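You operate a simulated robot arm through the tools that you are given. There is no shell and no other tool.

The job below is to be done with a simulated robot arm. You get a single attempt, and the scene is never put back.

## Task
Clear the green tray, rub off its mark and slide it into the upper runners.
Fine: small bowl into the medium bowl; use the polishing cloth and put it back. What is to be rubbed or washed off counts as gone when no trace of it is left.

The check looks at the end state, three seconds after you hand in, the way a careful person would. Anything else that was tipped, shoved, dropped, spilled or broken makes it a failure. Flat cloth is picked up by pressing the open fingertips on it (5 to 10 N) and closing them slowly along it; thin cloth reads only 2 to 8 mm in the jaws.

## Robot
A 7-joint arm with a four-finger gripper, fixed in place. Base frame: the origin is on the floor under the middle of its stand, x ahead of it, y to its left, z up. Units: mm, degrees, N and s.
It reaches about 1223 mm from its shoulder. Its first joint turns from -69.0 to 172.0 degrees. Payload 3.67 kg.
Tool frame: the origin (TCP) lies between the finger pads and is the grasp point; the fingertips stand 28 mm ahead of it; z points along the fingers, y is the line along which they close. The gripper opens to 112 mm; its body begins 73 mm behind the TCP.
Orientation is that of the tool frame in the base frame, as a unit quaternion [w, x, y, z]. With the fingers straight down and closing along the base's y, the tool's x points along the base's -x, its y along +y and its z along -z.

## Interface
- The arm moves only by the tool move_arm. Its argument "increments" is text: rows parted by semicolons, each of 6 numbers parted by spaces: the shift along the base's x, y, z in mm, then the turn, a rotation vector about the base's x, y, z in degrees. In form: x y z ax ay az; .... A call has 1 to 20 rows; each row shifts and turns the commanded pose from where the row before left it. "fingers" is the finger opening in mm, from 0 to 112, set as the call begins (left out, the last holds). A row lasts 0.2 s, in which the tool goes at most 50 mm and 8.6 degrees; a call with a longer step from one row to the next is refused whole, and so is a gripper value outside its range. A pose out of reach is approached as far as the arm can. The call stops where the force on the tool passes 40 N (or 10 N more than at its start, if that is more) or the arm is blocked; 0.2 s more then pass. The fingers move at their own pace (about 102.5 mm/s each) and stop on an object; they squeeze with about 26 N. The grip force told is the motor's: it shows also when the fingers shut on nothing. Time passes only in rows, and 0.2 s behind the last, so rows that do not move let the fingers close. The reply holds the time, the measured pose of the TCP, the force on the tool along the base axes, the opening and the grip force, in the units named above and with some noise, with the torque about the TCP (base axes, N m) and any sound that the robot's microphone picked up.
- Cameras (640 x 400 px; columns grow to the right, rows downward): "scene" is fixed at [49.8, -650.5, 1486]; the picture's right is [0.37, -0.93, 0.00], its down [-0.45, -0.18, -0.87] and it looks along [0.81, 0.32, -0.49] (base axes); focal length 330 px, centre (320, 200). "wrist" rides on the gripper at [60, -18, -104] in the tool frame; the picture's right is [0.29, 0.96, 0.00], its down [-0.80, 0.24, -0.55] and it looks along [-0.53, 0.16, 0.83] (tool axes); focal length 234 px, centre (320, 200). There is no depth. A picture from a camera that has moved, and an enlarged one, comes with that camera's place and axes in the base frame and with its lens.
- get_image(camera): a new picture of that camera. No time passes.
- move_column(by): slides the trunk up (or, below 0, down) by that many mm; the arm rides with it, the base frame stays. It gives what a move gives, with no picture.
- enlarge(camera, box): a new picture of the part [left, top, right, bottom] of that camera's present view, enlarged. No time passes.
- hand_in(): hands the job in; it is judged then, once.

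Nothing tells you positions but the pictures and the camera data. Unless the task says otherwise, let go and move clear before handing in.

The tools are called after ">>>" as a command line: name --argument value ..., lists and objects as JSON in quotes. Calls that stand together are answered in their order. move_arm: Moves the arm, as the interface text tells. Its arguments: {"type":"object","properties":{"increments":{"type":"string"},"fingers":{"type":"number"}},"required":["increments"]} The other tools are called the same way: move_column (by) moves the trunk up or down; get_image (camera) takes a picture; enlarge (camera, box) takes an enlarged picture of a part of a camera's view; hand_in () hands the job in.

At the start:

```text
time_s: 0.0
tcp_pos: [719.0, -151.2, 1211.0]
tcp_rot: [0.001, 0.0, 1.0, 0.0]
contact_force: [-0.4, 0.7, 0.3]
torque: [-0.01, -0.03, -0.03]
width: 112.0
grasp_force: 0.1
trunk travel left (down, up): [-675.0, 165.0]
```

scene: 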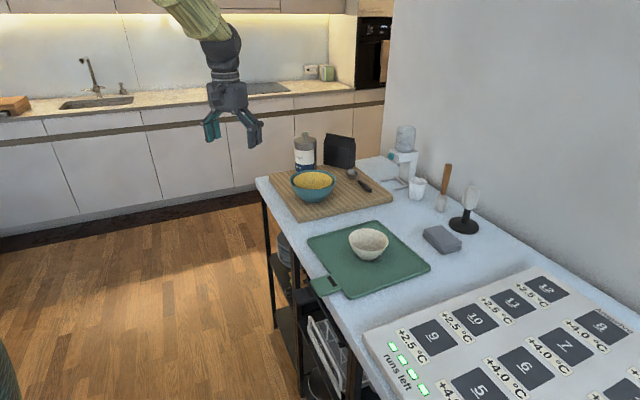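
wrist: 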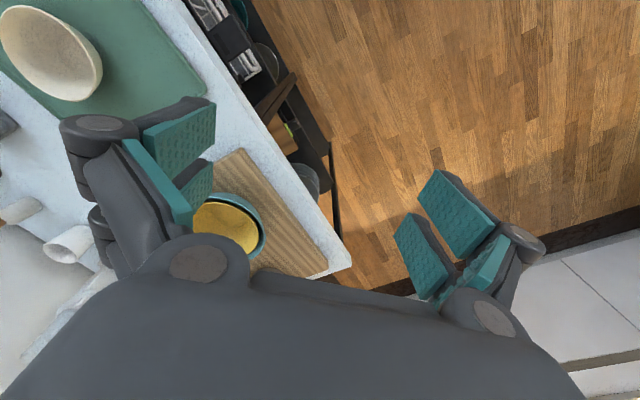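

I see a table along the wall with a green tray holding a cream bowl, a wooden board with a teal bowl, and shelves with runners underneath. I'll take a closer look at the details before moving.

>>> enlarge --camera "scene" --box '[240, 120, 480, 270]'

>>> enlarge --camera "scene" --box '[240, 220, 480, 370]'

>>> enlarge --camera "scene" --box '[260, 280, 400, 400]'

>>> enlarge --camera "wrist" --box '[0, 0, 320, 200]'

```text
2.67 times, centred on (360, 195) of scene
camera zoom: at [49.8, -650.5, 1486.0], right [0.37, -0.93, 0.0], down [-0.45, -0.18, -0.87], along [0.81, 0.32, -0.49], focal length 880 px, centre (213, 213)
```

zoom: 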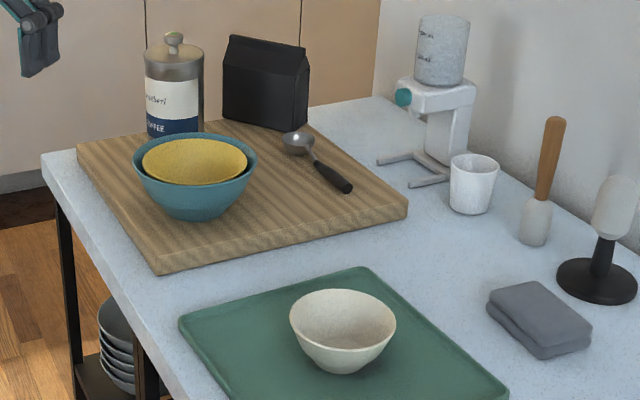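

```text
2.67 times, centred on (360, 295) of scene
camera zoom: at [49.8, -650.5, 1486.0], right [0.37, -0.93, 0.0], down [-0.45, -0.18, -0.87], along [0.81, 0.32, -0.49], focal length 880 px, centre (213, -53)
```

zoom: 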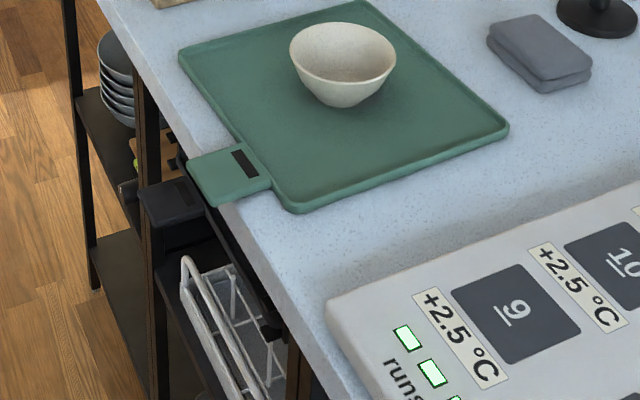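

```text
3.33 times, centred on (330, 340) of scene
camera zoom: at [49.8, -650.5, 1486.0], right [0.37, -0.93, 0.0], down [-0.45, -0.18, -0.87], along [0.81, 0.32, -0.49], focal length 1100 px, centre (287, -267)
```

zoom: 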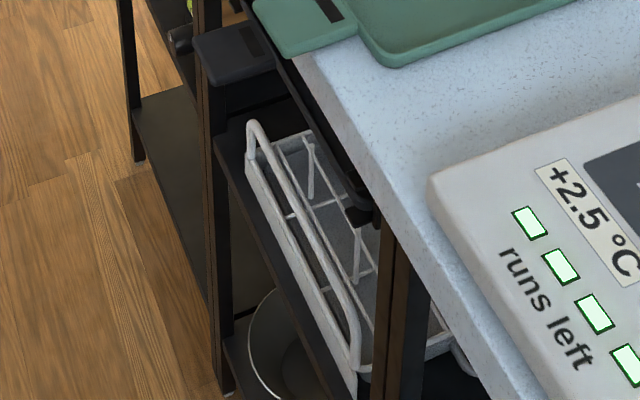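

```text
2.00 times, centred on (160, 100) of wrist
camera zoom: at [658.0, -168.8, 1315.7], right [-0.29, 0.96, 0.0], down [0.8, 0.24, 0.55], along [0.53, 0.16, -0.83], focal length 468 px, centre (640, 400)
```

zoom: 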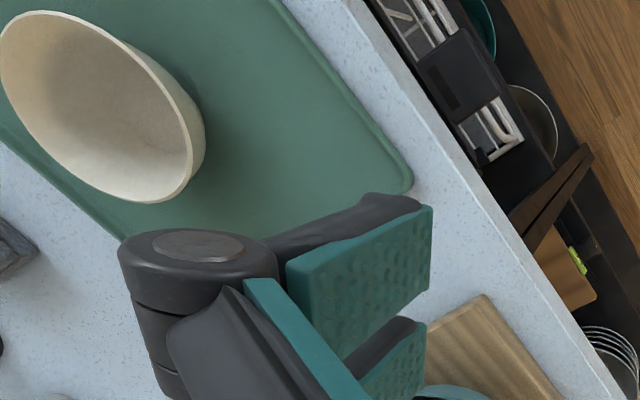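

The table runs at about 45° to the base axes. Its top is near z≈890, with the tray on it, and the handle overhangs the front edge toward the robot. I'll turn the gripper toward the shelf front, staying well clear, to look at the runners.

>>> move_arm --increments "-26 -22.5 -16.7 0 0 -7.5; -26 -22.5 -16.7 0 0 -7.5; -26 -22.5 -16.7 0 0 -7.5; -26 -22.5 -16.7 0 0 -7.5; -26 -22.5 -16.7 0 0 -7.5; -26 -22.5 -16.7 0 0 -7.5; 0 0 0 0 0 0"

```text
time_s: 1.6
tcp_pos: [561.5, -287.9, 1111.0]
tcp_rot: [0.0, 0.383, 0.924, 0.0]
contact_force: [0.7, 0.2, 0.1]
torque: [-0.02, 0.02, 0.0]
width: 111.8
grasp_force: 0.1
trunk travel left (down, up): [-675.0, 165.0]
```

The gripper is now squared to the table, with tool x pointing along -n. I'll check both views before pitching it.

>>> get_image --camera "wrist"

>>> get_image --camera "scene"

```text
taken
camera wrist: at [506.1, -257.1, 1216.3], right [0.47, 0.88, 0.0], down [0.73, -0.39, 0.55], along [0.49, -0.26, -0.83], focal length 234 px, centre (320, 200)
```

wrist: 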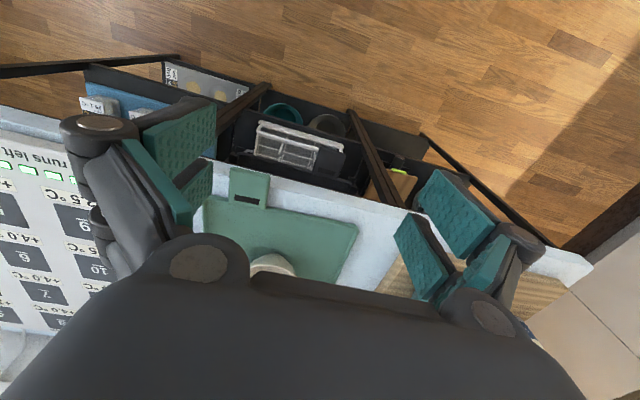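

```text
taken
```

scene: 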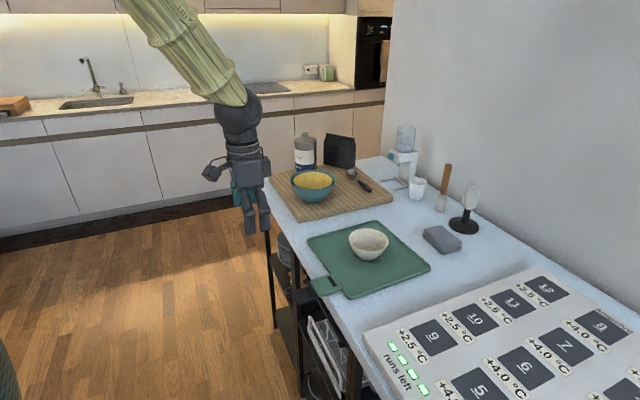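

The view shows open shelves below the table front, and the rack posts stand in front of the edge. I'll pull back a little and pitch the gripper to horizontal to look at the runners.

>>> move_arm --increments "-20 20 0 -5.786 -5.786 0; -20 20 0 -5.786 -5.786 0; -20 20 0 -5.786 -5.786 0; 0 0 0 -5.786 -5.786 0; 0 0 0 -5.786 -5.786 0; 0 0 0 -5.786 -5.786 0; 0 0 0 -5.786 -5.786 0; 0 0 0 -5.786 -5.786 0; 0 0 0 -5.786 -5.786 0; 0 0 0 -5.786 -5.786 0; 0 0 0 -5.786 -5.786 0; 0 0 0 0 0 0"

>>> get_image --camera "wrist"

>>> get_image --camera "scene"

```text
time_s: 4.2
tcp_pos: [547.3, -207.8, 1173.1]
tcp_rot: [0.579, 0.34, 0.698, -0.25]
contact_force: [1.0, 0.3, -0.7]
torque: [-0.01, 0.03, -0.01]
width: 112.1
grasp_force: 0.1
out of reach, approached as far as the arm can: row 3, 4, 5, 6, 7, 8, 9, 10, 11
trunk travel left (down, up): [-675.0, 165.0]
```

```text
taken
camera wrist: at [461.7, -129.8, 1136.8], right [0.7, 0.67, -0.24], down [-0.09, 0.42, 0.9], along [0.7, -0.61, 0.36], focal length 234 px, centre (320, 200)
```

wrist: 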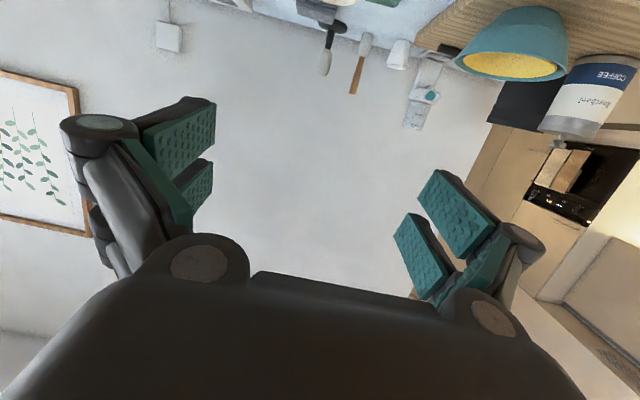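

```text
taken
```

scene: 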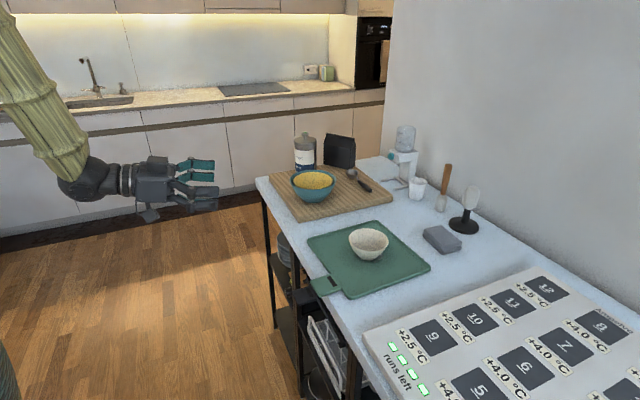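

The pose was out of reach because the shoulder sits too high. The gripper is well in front of the table (n≈530, edge at about 755), so I'll lower the trunk to bring it to shelf height.

>>> move_column --by -350

>>> get_image --camera "wrist"

>>> get_image --camera "scene"

```text
time_s: 7.6
tcp_pos: [548.3, -203.6, 828.6]
tcp_rot: [0.583, 0.338, 0.697, -0.245]
contact_force: [-0.5, 0.3, -0.5]
torque: [0.01, -0.01, -0.01]
width: 112.2
grasp_force: 0.0
trunk travel left (down, up): [-325.0, 515.0]
```

```text
taken
camera wrist: at [462.4, -126.4, 790.4], right [0.7, 0.67, -0.23], down [-0.1, 0.42, 0.9], along [0.71, -0.61, 0.36], focal length 234 px, centre (320, 200)
```

wrist: 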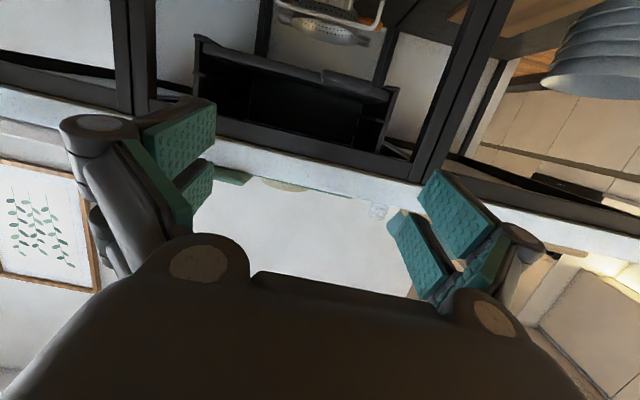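

```text
taken
```

scene: 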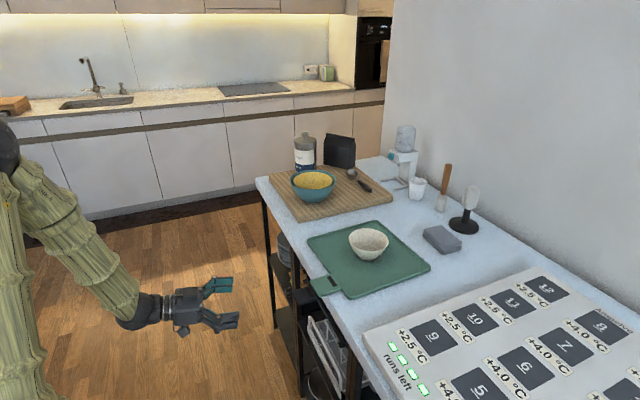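

The view is upside down but shows the bay: a black tray sits in runners beneath the table top. I'll enlarge it for detail.

>>> enlarge --camera "wrist" --box '[140, 0, 460, 200]'

>>> enlarge --camera "wrist" --box '[180, 20, 420, 170]'

```text
2.00 times, centred on (300, 100) of wrist
camera zoom: at [462.4, -126.4, 790.4], right [0.7, 0.67, -0.23], down [-0.1, 0.42, 0.9], along [0.71, -0.61, 0.36], focal length 468 px, centre (360, 400)
```

zoom: 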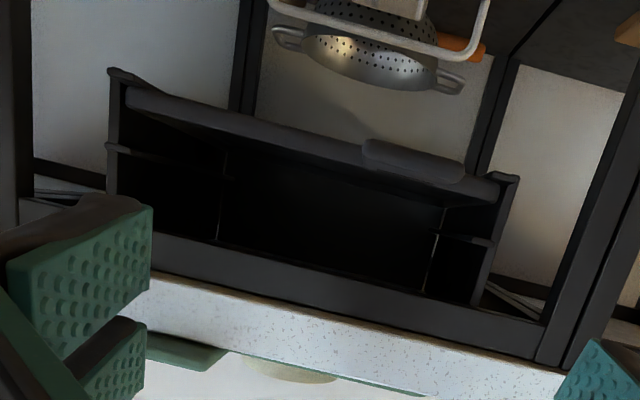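

```text
2.67 times, centred on (300, 95) of wrist
camera zoom: at [462.4, -126.4, 790.4], right [0.7, 0.67, -0.23], down [-0.1, 0.42, 0.9], along [0.71, -0.61, 0.36], focal length 624 px, centre (373, 480)
```

zoom: 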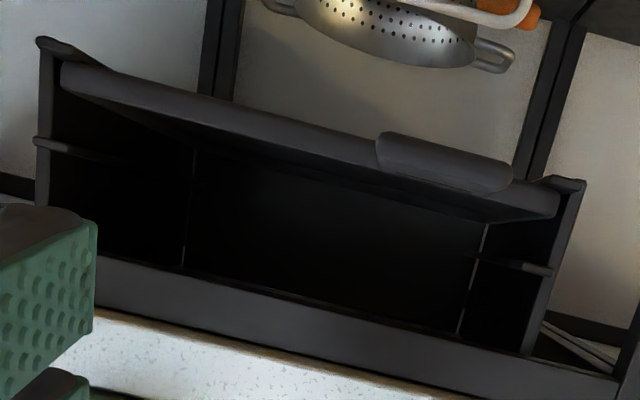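

The rack is now clear: two pairs of runners between side panels. The black tray is in the lower pair (z≈750), and the upper pair is empty at z≈789, between t≈61 and 324. I'll test how the commanded pose behaves with a zero move.

>>> move_arm --increments "0 0 0 0 0 0; 0 0 0 0 0 0"

>>> get_image --camera "wrist"

```text
time_s: 8.2
tcp_pos: [548.8, -203.7, 827.2]
tcp_rot: [0.582, 0.34, 0.697, -0.246]
contact_force: [0.1, -1.5, -0.6]
torque: [-0.04, -0.03, 0.0]
width: 111.9
grasp_force: 0.0
trunk travel left (down, up): [-325.0, 515.0]
```

```text
taken
camera wrist: at [462.4, -126.7, 790.2], right [0.7, 0.67, -0.23], down [-0.1, 0.42, 0.9], along [0.71, -0.61, 0.36], focal length 234 px, centre (320, 200)
```

wrist: 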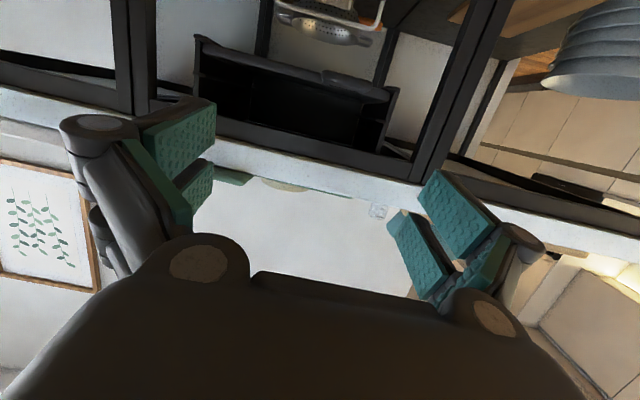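

Each call starts from the pose actually reached. Next I'll raise the tool, point it straight down again and move over the tray to see the bowl, mark and cloth.

>>> move_arm --increments "0 0 45 0 0 0; 0 0 45 0 0 0; 0 0 45 0 0 0; 0 0 45 0 0 0; 0 0 45 0 0 0; 0 0 45 0 0 0; 10 -10 10 5.58 5.5 0.588; 10 -10 10 5.58 5.5 0.588; 10 -10 10 5.58 5.5 0.588; 10 -10 10 5.58 5.5 0.588; 10 -10 10 5.58 5.5 0.588; 10 -10 10 5.58 5.5 0.588; 10 -10 10 5.58 5.5 0.588; 10 -10 10 5.58 5.5 0.588; 10 -10 10 5.58 5.5 0.588; 10 -10 10 5.58 5.5 0.588; 0 0 0 0 0 0"

>>> get_image --camera "wrist"

>>> get_image --camera "scene"

```text
time_s: 11.8
tcp_pos: [647.9, -292.2, 1194.1]
tcp_rot: [0.041, 0.346, 0.937, -0.003]
contact_force: [0.1, 1.0, 0.8]
torque: [0.01, 0.0, 0.0]
width: 112.1
grasp_force: 0.0
trunk travel left (down, up): [-325.0, 515.0]
```

```text
taken
camera wrist: at [583.0, -262.9, 1294.6], right [0.4, 0.91, 0.0], down [0.72, -0.32, 0.62], along [0.57, -0.25, -0.78], focal length 234 px, centre (320, 200)
```

wrist: 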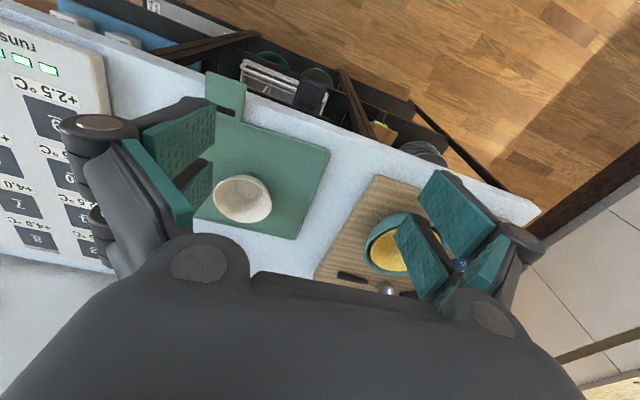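

```text
taken
```

scene: 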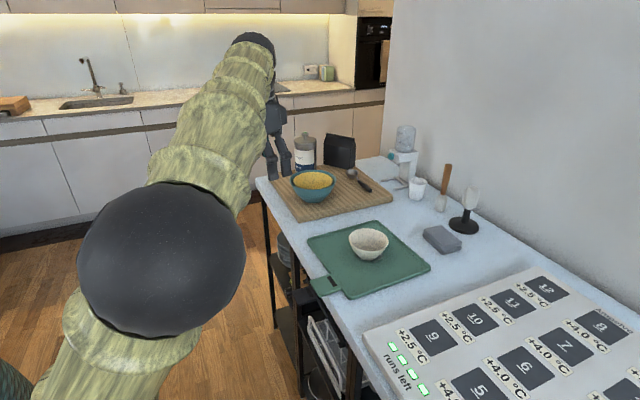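

The tool is above the table with the bowl, tray and board in view. I'll move to hover over the cream bowl (about (766, -502)), squaring the gripper to the table on the way.

>>> move_arm --increments "19.7 -35 -5 0.352 0.7 -0.743; 19.7 -35 -5 0.352 0.7 -0.743; 19.7 -35 -5 0.352 0.7 -0.743; 19.7 -35 -5 0.352 0.7 -0.743; 19.7 -35 -5 0.352 0.7 -0.743; 19.7 -35 -5 0.352 0.7 -0.743; 0 0 0 0 0 0"

>>> get_image --camera "wrist"

>>> enlarge --camera "wrist" --box '[200, 0, 440, 150]'

>>> get_image --camera "scene"

```text
time_s: 13.4
tcp_pos: [765.2, -501.3, 1164.9]
tcp_rot: [0.001, 0.383, 0.924, 0.0]
contact_force: [-0.1, 0.3, 0.8]
torque: [-0.01, -0.01, 0.0]
width: 112.1
grasp_force: 0.1
trunk travel left (down, up): [-325.0, 515.0]
```

```text
taken
camera wrist: at [709.2, -470.1, 1269.5], right [0.47, 0.88, 0.0], down [0.73, -0.39, 0.55], along [0.49, -0.26, -0.83], focal length 234 px, centre (320, 200)
```

wrist: 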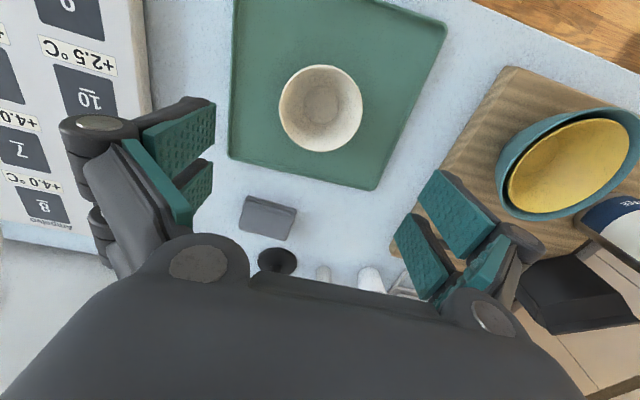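

```text
2.67 times, centred on (320, 75) of wrist
camera zoom: at [709.2, -470.1, 1269.5], right [0.47, 0.88, 0.0], down [0.73, -0.39, 0.55], along [0.49, -0.26, -0.83], focal length 624 px, centre (320, 533)
```

zoom: 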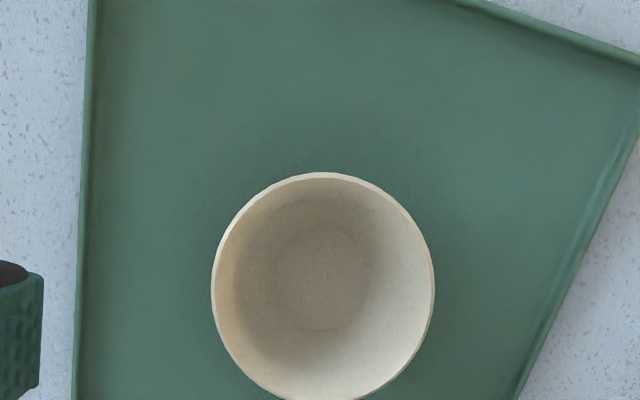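

```text
taken
```

scene: 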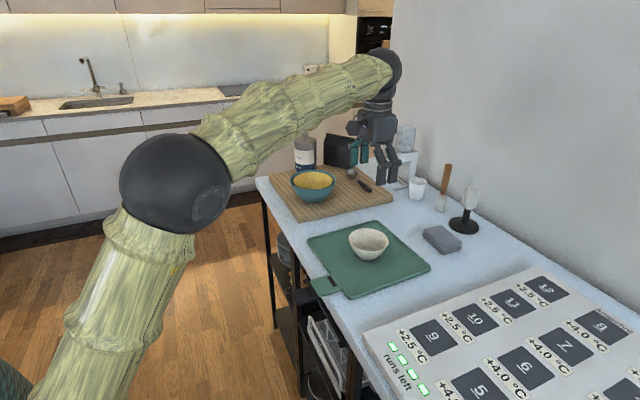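

I have a clear view: the cream bowl's rim is about 108 mm across, centred near (n=900, t=190) with its rim at z≈955. I'll approach its near-end rim with fingers at 60 mm, one pair inside and one outside, stopping above it to check.

>>> move_arm --increments "-6.5 -7.8 -33 0 0 0; -6.5 -7.8 -33 0 0 0; -6.5 -7.8 -33 0 0 0; -6.5 -7.8 -33 0 0 0; -6.6 -7.7 -28 0 0 0; 0 0 0 0 0 0" --fingers 60

>>> get_image --camera "wrist"

>>> get_image --camera "scene"

```text
time_s: 14.8
tcp_pos: [735.2, -539.9, 1002.4]
tcp_rot: [0.0, 0.383, 0.924, 0.0]
contact_force: [0.7, -0.3, 0.3]
torque: [0.01, 0.04, -0.03]
width: 60.2
grasp_force: 0.1
trunk travel left (down, up): [-325.0, 515.0]
```

```text
taken
camera wrist: at [679.2, -509.0, 1107.7], right [0.47, 0.88, 0.0], down [0.73, -0.39, 0.55], along [0.49, -0.26, -0.83], focal length 234 px, centre (320, 200)
```

wrist: 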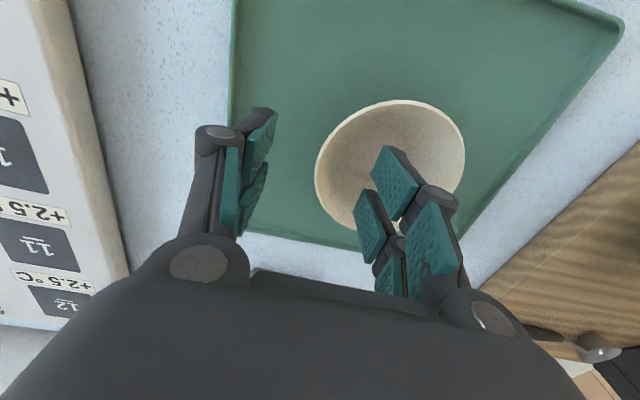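

```text
taken
```

scene: 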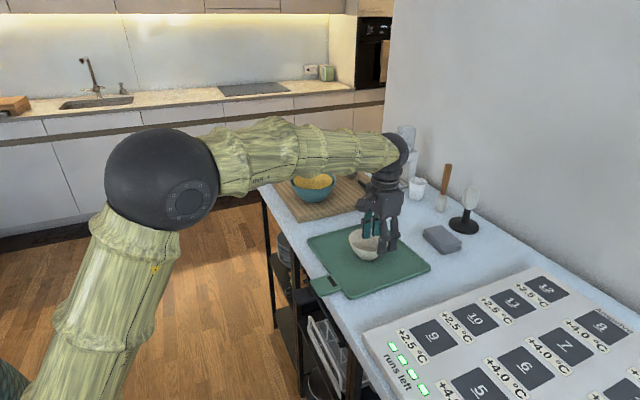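

The fingers straddle the bowl's rim as planned. I'll descend about 38 mm and then close on the rim.

>>> move_arm --increments "-1 0 -13 0 0 0; -1 0 -13 0 0 0; 0 0 -12 0 0 0; 0 0 0 0 0 0"

>>> get_image --camera "wrist"

>>> enlarge --camera "scene" --box '[310, 170, 450, 280]'

```text
time_s: 15.8
tcp_pos: [732.4, -540.6, 965.8]
tcp_rot: [0.0, 0.383, 0.924, 0.0]
contact_force: [-0.5, 0.0, 0.6]
torque: [0.0, -0.03, -0.03]
width: 59.9
grasp_force: 0.0
trunk travel left (down, up): [-325.0, 515.0]
```

```text
taken
camera wrist: at [676.0, -510.1, 1071.3], right [0.47, 0.88, 0.0], down [0.73, -0.39, 0.55], along [0.49, -0.26, -0.83], focal length 234 px, centre (320, 200)
```

wrist: 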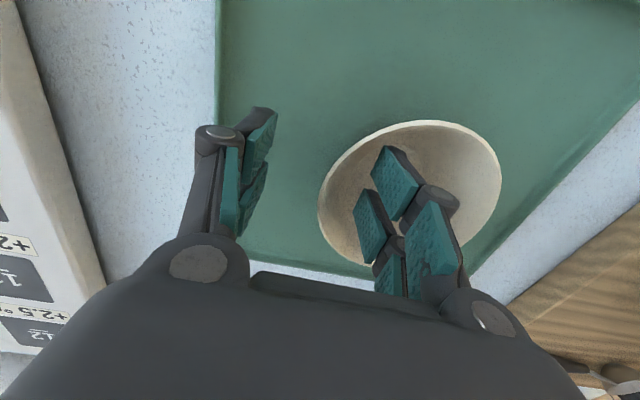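

```text
3.64 times, centred on (380, 225) of scene
camera zoom: at [49.8, -650.5, 1486.0], right [0.37, -0.93, 0.0], down [-0.45, -0.18, -0.87], along [0.81, 0.32, -0.49], focal length 1200 px, centre (102, 109)
```

zoom: 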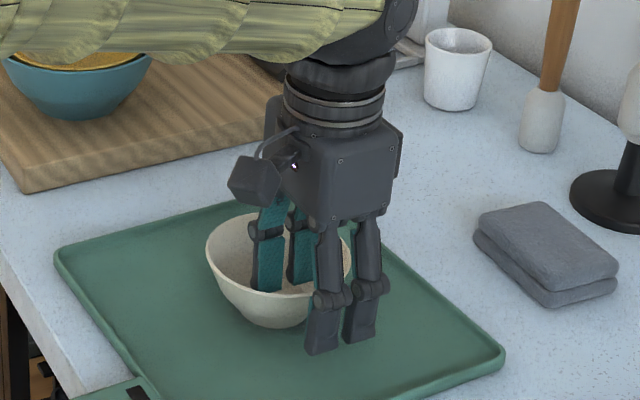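

The inner fingers are inside the bowl and the outer ones outside, with tips roughly 17 mm below the rim. Closing now.

>>> move_arm --increments "0 0 0 0 0 0; 0 0 0 0 0 0; 0 0 0 0 0 0; 0 0 0 0 0 0" --fingers 0

>>> get_image --camera "wrist"

>>> enlarge --camera "scene" --box '[310, 170, 450, 280]'

```text
time_s: 16.8
tcp_pos: [731.1, -540.6, 967.4]
tcp_rot: [0.001, 0.383, 0.924, -0.001]
contact_force: [2.8, -1.0, 6.5]
torque: [0.29, -0.53, -0.11]
width: 20.3
grasp_force: 25.9
trunk travel left (down, up): [-325.0, 515.0]
```

```text
taken
camera wrist: at [675.8, -509.8, 1072.1], right [0.47, 0.88, 0.0], down [0.73, -0.39, 0.56], along [0.49, -0.26, -0.83], focal length 234 px, centre (320, 200)
```

wrist: 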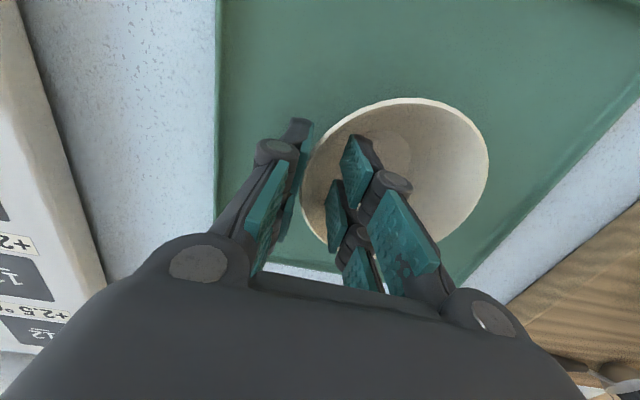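

```text
3.64 times, centred on (380, 225) of scene
camera zoom: at [49.8, -650.5, 1486.0], right [0.37, -0.93, 0.0], down [-0.45, -0.18, -0.87], along [0.81, 0.32, -0.49], focal length 1200 px, centre (102, 109)
```

zoom: 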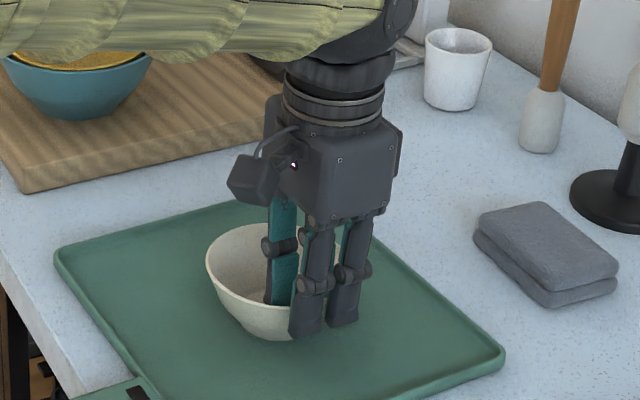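

The jaws stopped at 20 mm because vertical pads wedge against the sloped wall and start tilting the bowl. I'll open again, raise, and re-grasp with the gripper tilted to match the wall.

>>> move_arm --increments "0 0 0 0 0 0; 0 0 0 0 0 0; 0 0 0 0 0 0; 0 0 15 0 0 0; 0 0 15 0 0 0; 0 0 15 0 0 0; 0 0 0 0 0 0" --fingers 60

>>> get_image --camera "wrist"

>>> enlarge --camera "scene" --box '[310, 170, 450, 280]'

```text
time_s: 18.4
tcp_pos: [731.0, -541.8, 1011.9]
tcp_rot: [0.0, 0.382, 0.924, 0.0]
contact_force: [-0.1, 0.8, 0.3]
torque: [0.01, 0.02, 0.03]
width: 60.1
grasp_force: 0.1
trunk travel left (down, up): [-325.0, 515.0]
```

```text
taken
camera wrist: at [676.2, -511.2, 1117.0], right [0.47, 0.88, 0.0], down [0.73, -0.39, 0.55], along [0.49, -0.26, -0.83], focal length 234 px, centre (320, 200)
```

wrist: 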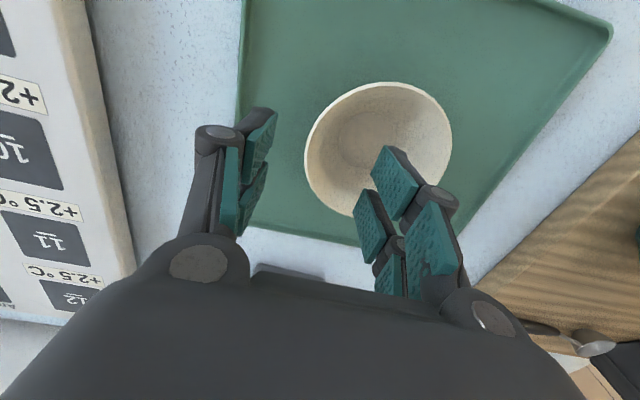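

```text
3.64 times, centred on (380, 225) of scene
camera zoom: at [49.8, -650.5, 1486.0], right [0.37, -0.93, 0.0], down [-0.45, -0.18, -0.87], along [0.81, 0.32, -0.49], focal length 1200 px, centre (102, 109)
```

zoom: 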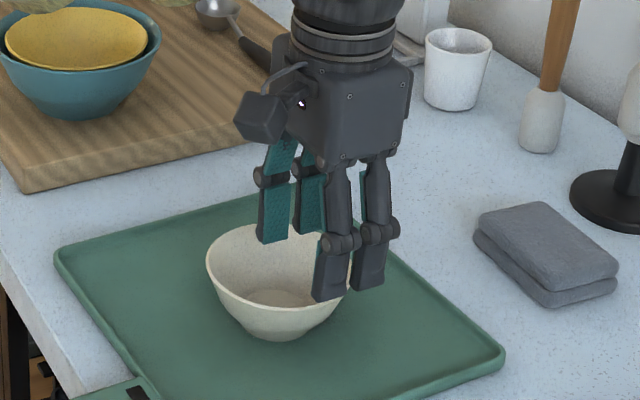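

The bowl slid about 14 mm along the tray and now sits near (n=888, t=176). I'll tilt the gripper 20° about the n axis so its pads lie parallel to the wall, and stop just above the rim.

>>> move_arm --increments "-5.8 -0.1 0 4.71 -4.71 0; -5.8 -0.1 0 4.71 -4.71 0; -5.7 -0.1 0 4.71 -4.71 0; 0 0 -16 0 0 0; 0 0 -16 0 0 0; 0 0 0 0 0 0" --fingers 50

>>> get_image --camera "wrist"

>>> enlarge --camera "scene" --box '[310, 170, 450, 280]'

```text
time_s: 19.8
tcp_pos: [714.5, -541.1, 979.4]
tcp_rot: [0.067, 0.377, 0.91, 0.161]
contact_force: [-0.2, 0.3, 0.2]
torque: [0.0, 0.03, -0.02]
width: 49.8
grasp_force: 0.0
trunk travel left (down, up): [-325.0, 515.0]
```

```text
taken
camera wrist: at [634.1, -535.4, 1071.1], right [0.43, 0.84, 0.33], down [0.59, -0.54, 0.6], along [0.68, -0.07, -0.73], focal length 234 px, centre (320, 200)
```

wrist: 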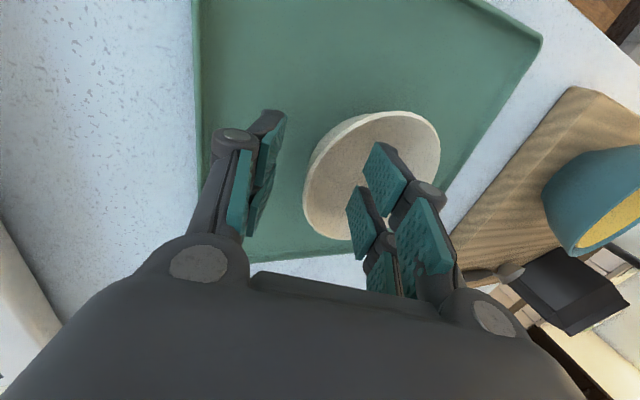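

```text
3.64 times, centred on (380, 225) of scene
camera zoom: at [49.8, -650.5, 1486.0], right [0.37, -0.93, 0.0], down [-0.45, -0.18, -0.87], along [0.81, 0.32, -0.49], focal length 1200 px, centre (102, 109)
```

zoom: 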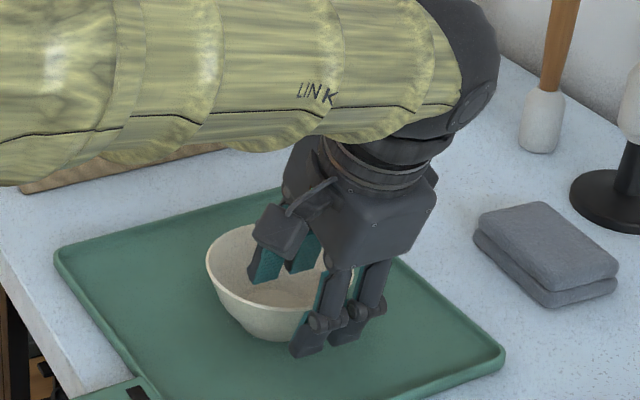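

The pads now line up with the bowl wall. I'll descend about 19 mm and close.

>>> move_arm --increments "-0.5 -0.5 -10 0 0 0; -0.5 -0.5 -9 0 0 0; 0 0 0 0 0 0"

>>> move_arm --increments "0 0 0 0 0 0; 0 0 0 0 0 0; 0 0 0 0 0 0; 0 0 0 0 0 0" --fingers 0

>>> get_image --camera "wrist"

>>> enlarge --camera "scene" --box '[310, 170, 450, 280]'

```text
time_s: 20.6
tcp_pos: [712.6, -542.5, 960.1]
tcp_rot: [0.066, 0.376, 0.91, 0.16]
contact_force: [0.5, -0.3, -0.6]
torque: [0.01, 0.04, 0.0]
width: 49.8
grasp_force: 0.0
trunk travel left (down, up): [-325.0, 515.0]
```

```text
time_s: 21.6
tcp_pos: [713.0, -542.1, 960.9]
tcp_rot: [0.068, 0.377, 0.91, 0.16]
contact_force: [2.8, 0.1, 9.1]
torque: [0.51, -0.62, -0.22]
width: 13.8
grasp_force: 25.8
trunk travel left (down, up): [-325.0, 515.0]
```

```text
taken
camera wrist: at [632.7, -536.0, 1053.4], right [0.43, 0.84, 0.33], down [0.59, -0.54, 0.6], along [0.68, -0.07, -0.73], focal length 234 px, centre (320, 200)
```

wrist: 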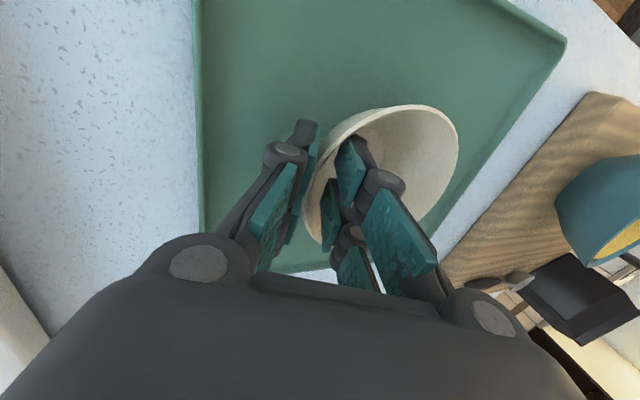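

```text
3.64 times, centred on (380, 225) of scene
camera zoom: at [49.8, -650.5, 1486.0], right [0.37, -0.93, 0.0], down [-0.45, -0.18, -0.87], along [0.81, 0.32, -0.49], focal length 1200 px, centre (102, 109)
```

zoom: 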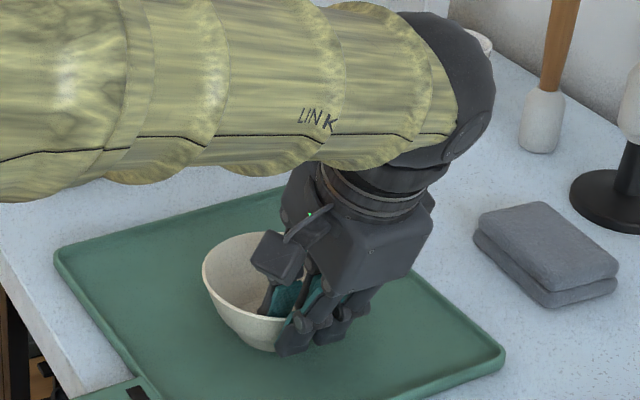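

The jaws hold the rim at 13.8 mm (wall plus curvature). The upward load comes from the bowl's far base edge pressing on the tray. I'll lift a little and see how it settles in the grip.

>>> move_arm --increments "0 0 8 0 0 0; 0 0 8 0 0 0; 0 0 8 0 0 0; 0 0 8 0 0 0; 0 0 0 0 0 0"

>>> get_image --camera "wrist"

>>> enlarge --camera "scene" --box '[310, 170, 450, 280]'

```text
time_s: 22.8
tcp_pos: [712.5, -543.7, 991.2]
tcp_rot: [0.066, 0.377, 0.91, 0.16]
contact_force: [0.9, 0.6, -0.7]
torque: [-0.02, 0.06, -0.02]
width: 11.9
grasp_force: 25.8
trunk travel left (down, up): [-325.0, 515.0]
```

```text
taken
camera wrist: at [633.1, -537.3, 1083.8], right [0.43, 0.84, 0.33], down [0.59, -0.54, 0.6], along [0.68, -0.07, -0.73], focal length 234 px, centre (320, 200)
```

wrist: 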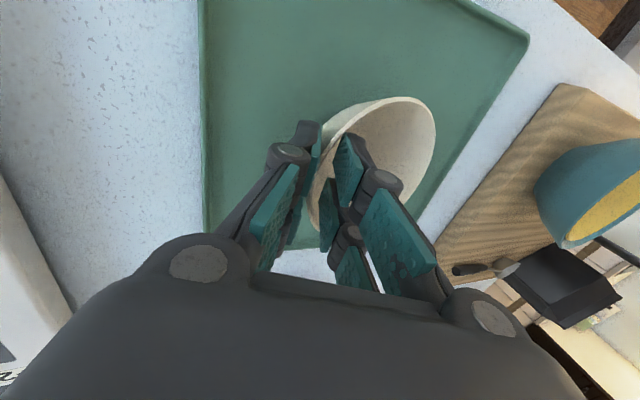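

```text
3.64 times, centred on (380, 225) of scene
camera zoom: at [49.8, -650.5, 1486.0], right [0.37, -0.93, 0.0], down [-0.45, -0.18, -0.87], along [0.81, 0.32, -0.49], focal length 1200 px, centre (102, 109)
```

zoom: 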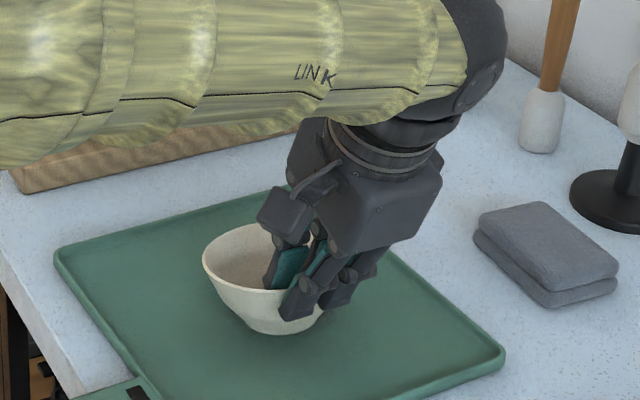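

The bowl is lifted, light, and tilted with its far side down. I'll raise it and roll the gripper another 15° to level it.

>>> move_arm --increments "0 0 20 0 0 0; 0 0 15 5.3 -5.3 0; 0 0 15 5.3 -5.3 0; 0 0 0 0 0 0"

>>> get_image --camera "wrist"

>>> enlarge --camera "scene" --box '[290, 140, 470, 280]'

```text
time_s: 23.8
tcp_pos: [713.6, -544.4, 1040.8]
tcp_rot: [0.116, 0.365, 0.881, 0.277]
contact_force: [0.9, -0.3, -1.3]
torque: [-0.02, 0.03, -0.03]
width: 11.4
grasp_force: 26.2
trunk travel left (down, up): [-325.0, 515.0]
```

```text
taken
camera wrist: at [617.9, -553.3, 1116.6], right [0.35, 0.76, 0.55], down [0.48, -0.65, 0.59], along [0.81, 0.05, -0.59], focal length 234 px, centre (320, 200)
```

wrist: 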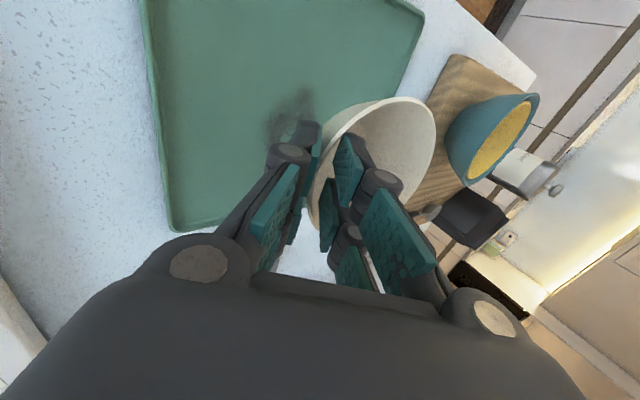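

```text
2.86 times, centred on (380, 210) of scene
camera zoom: at [49.8, -650.5, 1486.0], right [0.37, -0.93, 0.0], down [-0.45, -0.18, -0.87], along [0.81, 0.32, -0.49], focal length 943 px, centre (149, 171)
```

zoom: 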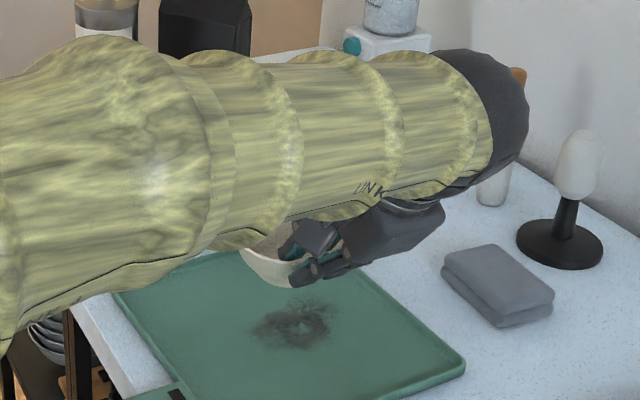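

The bowl is nearly level in the grip, and a dark smear shows on the tray where it stood. I'll lift higher and carry it toward the yellow bowl (roughly n=875, t=530, rim z≈985), stopping short to refine the position.

>>> move_arm --increments "0 0 30 0 0 0; 0 0 30 0 0 0; 0 0 20 0 0 0; 25 25 0 0 0 0; 25 25 0 0 0 0; 25 25 0 0 0 0; 25 25 0 0 0 0; 25 25 0 0 0 0; 0 0 0 0 0 0"

>>> get_image --camera "wrist"

>>> get_image --camera "scene"

```text
time_s: 25.8
tcp_pos: [838.6, -418.5, 1121.1]
tcp_rot: [0.114, 0.366, 0.881, 0.277]
contact_force: [0.5, -0.2, -0.8]
torque: [-0.05, 0.04, 0.0]
width: 11.2
grasp_force: 26.2
trunk travel left (down, up): [-325.0, 515.0]
```

```text
taken
camera wrist: at [743.3, -426.4, 1198.0], right [0.35, 0.76, 0.55], down [0.48, -0.65, 0.59], along [0.81, 0.05, -0.59], focal length 234 px, centre (320, 200)
```

wrist: 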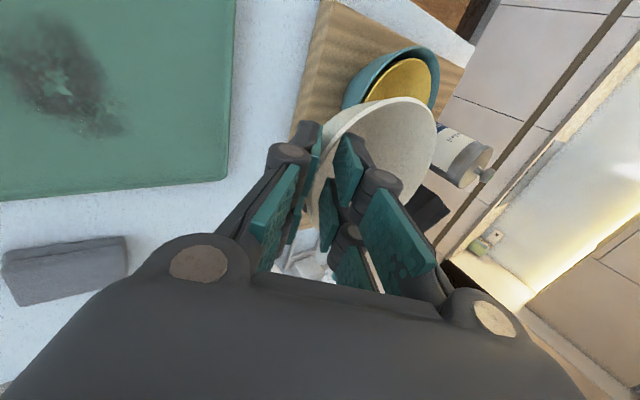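

```text
taken
```

scene: 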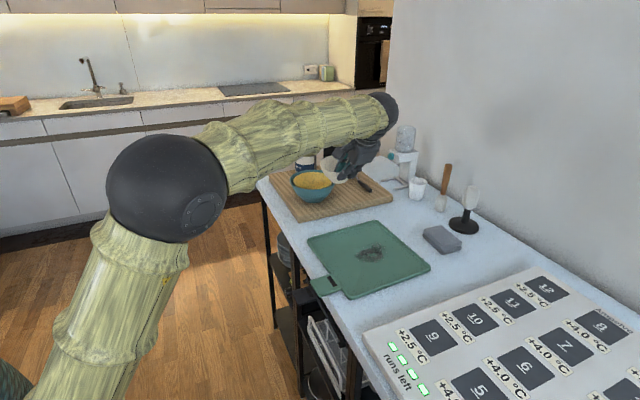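

The mark is visible as a large smear on the tray. I'll enlarge both views to locate the yellow bowl precisely.

>>> enlarge --camera "wrist" --box '[280, 10, 520, 160]'

>>> enlarge --camera "scene" --box '[250, 120, 410, 230]'

```text
2.67 times, centred on (400, 85) of wrist
camera zoom: at [743.3, -426.4, 1198.0], right [0.35, 0.76, 0.55], down [0.48, -0.65, 0.59], along [0.81, 0.05, -0.59], focal length 624 px, centre (107, 507)
```

zoom: 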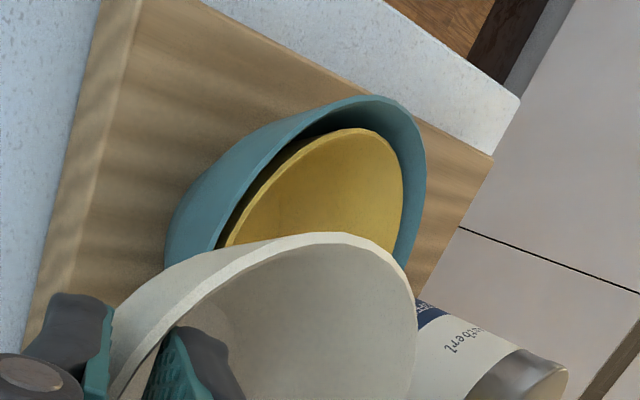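

```text
3.64 times, centred on (330, 175) of scene
camera zoom: at [49.8, -650.5, 1486.0], right [0.37, -0.93, 0.0], down [-0.45, -0.18, -0.87], along [0.81, 0.32, -0.49], focal length 1200 px, centre (284, 291)
```

zoom: 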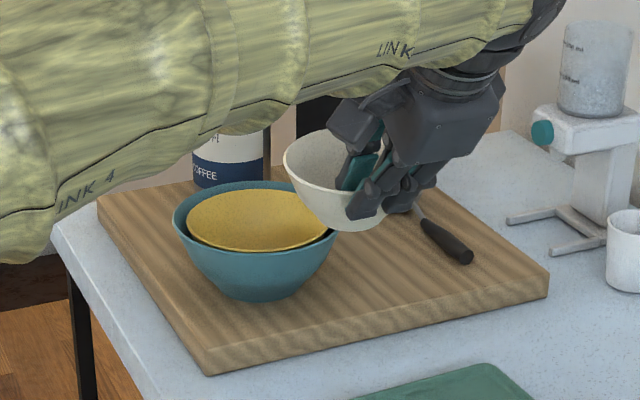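

The cream bowl rides level, and the yellow bowl's centre works out to about (n=873, t=531) with its rim at z≈985. I'll move to hover above it and check alignment.

>>> move_arm --increments "23.5 28 -6 0 0 0; 23.5 28 -6 0 0 0; 23.5 28 -6 0 0 0; 23.5 28 -6 0 0 0; 23.5 28 -6 0 0 0; 0 0 0 0 0 0; 0 0 0 0 0 0"

>>> enlarge --camera "wrist" --box '[240, 10, 560, 210]'

>>> enlarge --camera "scene" --box '[250, 110, 410, 220]'

```text
time_s: 27.4
tcp_pos: [956.3, -274.4, 1092.7]
tcp_rot: [0.115, 0.365, 0.881, 0.277]
contact_force: [0.1, -0.3, -1.6]
torque: [-0.01, 0.0, 0.02]
width: 11.3
grasp_force: 26.3
trunk travel left (down, up): [-325.0, 515.0]
```

```text
2.00 times, centred on (400, 110) of wrist
camera zoom: at [861.7, -284.2, 1168.5], right [0.35, 0.76, 0.55], down [0.48, -0.65, 0.59], along [0.8, 0.05, -0.59], focal length 468 px, centre (160, 380)
```

zoom: 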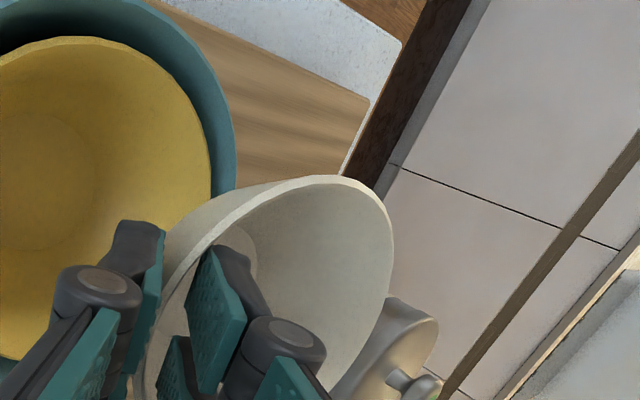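

```text
3.64 times, centred on (330, 165) of scene
camera zoom: at [49.8, -650.5, 1486.0], right [0.37, -0.93, 0.0], down [-0.45, -0.18, -0.87], along [0.81, 0.32, -0.49], focal length 1200 px, centre (284, 327)
```

zoom: 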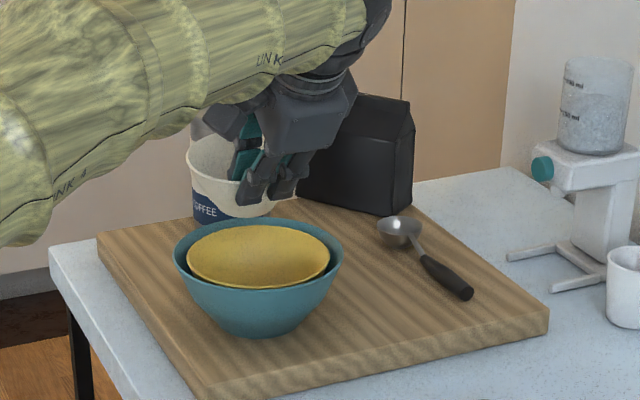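

The alignment looks right: the cream bowl's centre is a few mm to the far side of the yellow one, leaving room for the outer fingers. I'll lower in stages while watching the force.

>>> move_arm --increments "0.7 -0.7 -20 0 0 0; 0.7 -0.7 -20 0 0 0; 0 0 -20 0 0 0; 0 0 -15 0 0 0; 0 0 0 0 0 0"

>>> enlarge --camera "wrist" --box '[200, 10, 520, 210]'

>>> enlarge --camera "scene" --box '[270, 130, 390, 212]'

```text
time_s: 28.6
tcp_pos: [956.8, -276.6, 1019.4]
tcp_rot: [0.114, 0.364, 0.882, 0.277]
contact_force: [-3.8, -2.9, 11.0]
torque: [0.3, -0.42, 0.03]
width: 12.4
grasp_force: 25.9
trunk travel left (down, up): [-325.0, 515.0]
```

```text
2.00 times, centred on (360, 110) of wrist
camera zoom: at [861.7, -285.7, 1094.2], right [0.35, 0.76, 0.55], down [0.48, -0.65, 0.59], along [0.81, 0.06, -0.59], focal length 468 px, centre (240, 380)
```

zoom: 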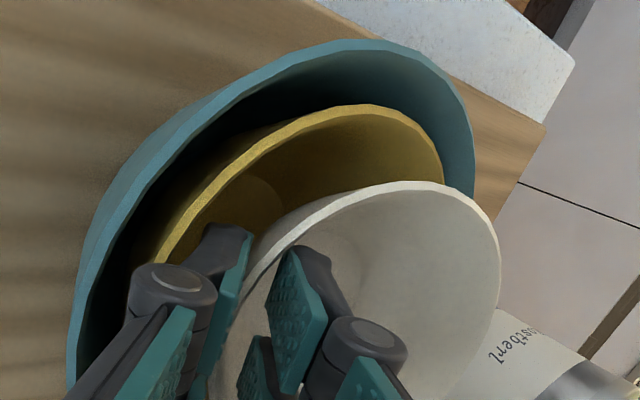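

```text
4.88 times, centred on (330, 171) of scene
camera zoom: at [49.8, -650.5, 1486.0], right [0.37, -0.93, 0.0], down [-0.45, -0.18, -0.87], along [0.81, 0.32, -0.49], focal length 1610 px, centre (271, 342)
```

zoom: 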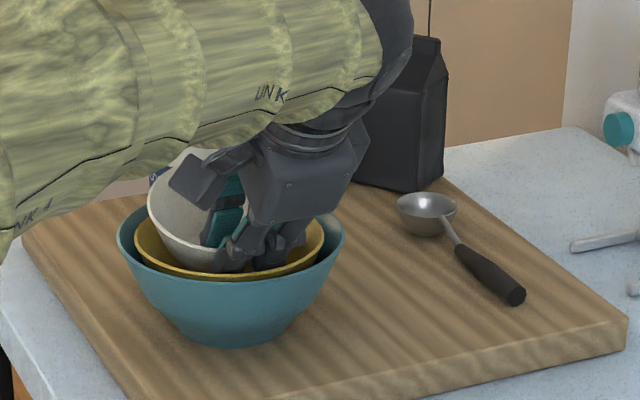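

Contact came earlier than expected: 11 N up with a push toward -t, so the cream bowl is touching the far wall of the yellow one. I'll back up and recheck alignment.

>>> move_arm --increments "0 0 10 0 0 0; 0 0 10 0 0 0; 0 0 0 0 0 0"

>>> get_image --camera "wrist"

>>> enlarge --camera "scene" --box '[270, 130, 390, 212]'

```text
time_s: 29.4
tcp_pos: [956.9, -279.7, 1036.3]
tcp_rot: [0.115, 0.365, 0.881, 0.277]
contact_force: [-0.2, 0.1, -1.2]
torque: [-0.05, 0.04, 0.01]
width: 11.0
grasp_force: 25.9
trunk travel left (down, up): [-325.0, 515.0]
```

```text
taken
camera wrist: at [862.1, -288.3, 1112.7], right [0.35, 0.76, 0.55], down [0.48, -0.65, 0.59], along [0.8, 0.05, -0.59], focal length 234 px, centre (320, 200)
```

wrist: 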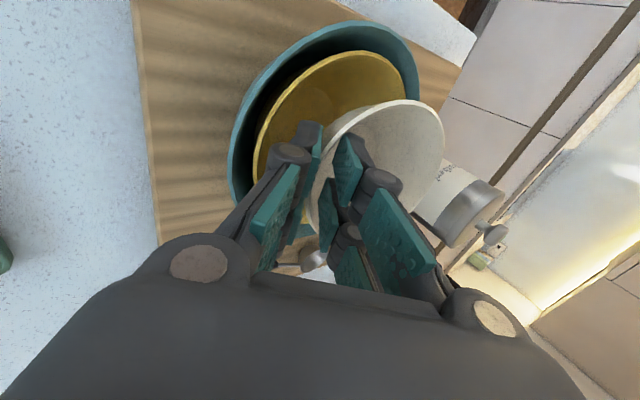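

```text
4.88 times, centred on (330, 171) of scene
camera zoom: at [49.8, -650.5, 1486.0], right [0.37, -0.93, 0.0], down [-0.45, -0.18, -0.87], along [0.81, 0.32, -0.49], focal length 1610 px, centre (271, 342)
```

zoom: 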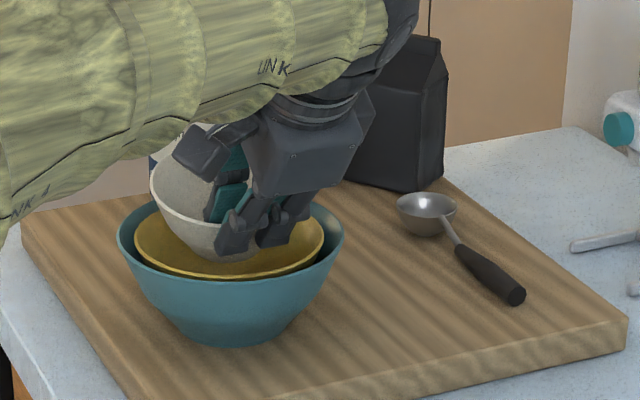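

The stack appears to have been nudged about 10 mm along +t. I'll measure the current relative alignment before trying again.

>>> enlarge --camera "wrist" --box '[220, 10, 460, 160]'

>>> enlarge --camera "scene" --box '[280, 150, 350, 206]'

```text
2.67 times, centred on (340, 85) of wrist
camera zoom: at [862.1, -288.3, 1112.7], right [0.35, 0.76, 0.55], down [0.48, -0.65, 0.59], along [0.8, 0.05, -0.59], focal length 624 px, centre (267, 507)
```

zoom: 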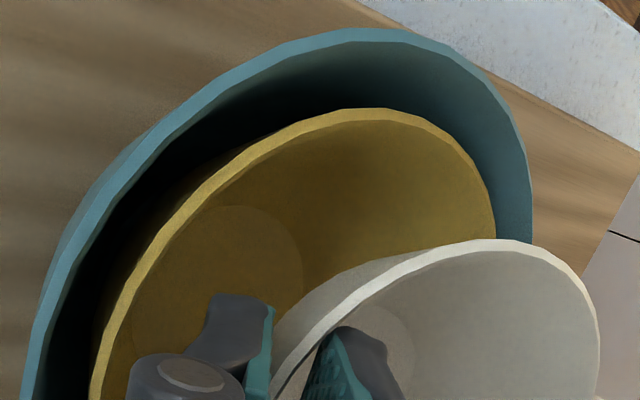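

```text
7.14 times, centred on (315, 178) of scene
camera zoom: at [49.8, -650.5, 1486.0], right [0.37, -0.93, 0.0], down [-0.45, -0.18, -0.87], along [0.81, 0.32, -0.49], focal length 2358 px, centre (356, 357)
```

zoom: 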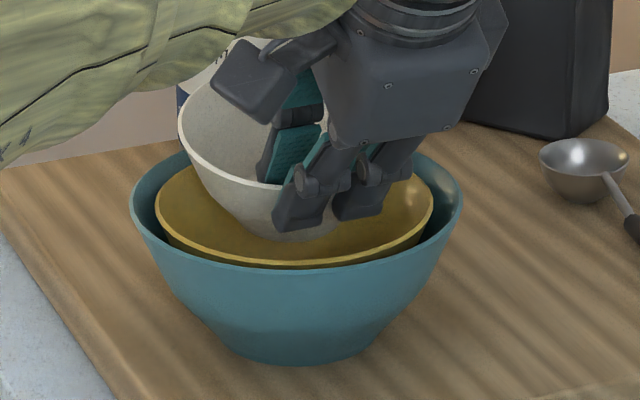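

The yellow bowl is shallower than I assumed, with its floor near z≈948, which explains the early contact. The bowls are now aligned within a few mm. I'll descend slowly in small steps and watch for a light touch.

>>> move_arm --increments "1.6 0.5 -4 0 0 0; 1.6 0.5 -4 0 0 0; 0 0 -4 0 0 0; 0 0 0 0 0 0"

```text
time_s: 30.4
tcp_pos: [960.2, -278.5, 1026.0]
tcp_rot: [0.115, 0.365, 0.881, 0.277]
contact_force: [0.5, -0.7, -0.4]
torque: [-0.09, 0.05, 0.01]
width: 11.0
grasp_force: 25.6
trunk travel left (down, up): [-325.0, 515.0]
```

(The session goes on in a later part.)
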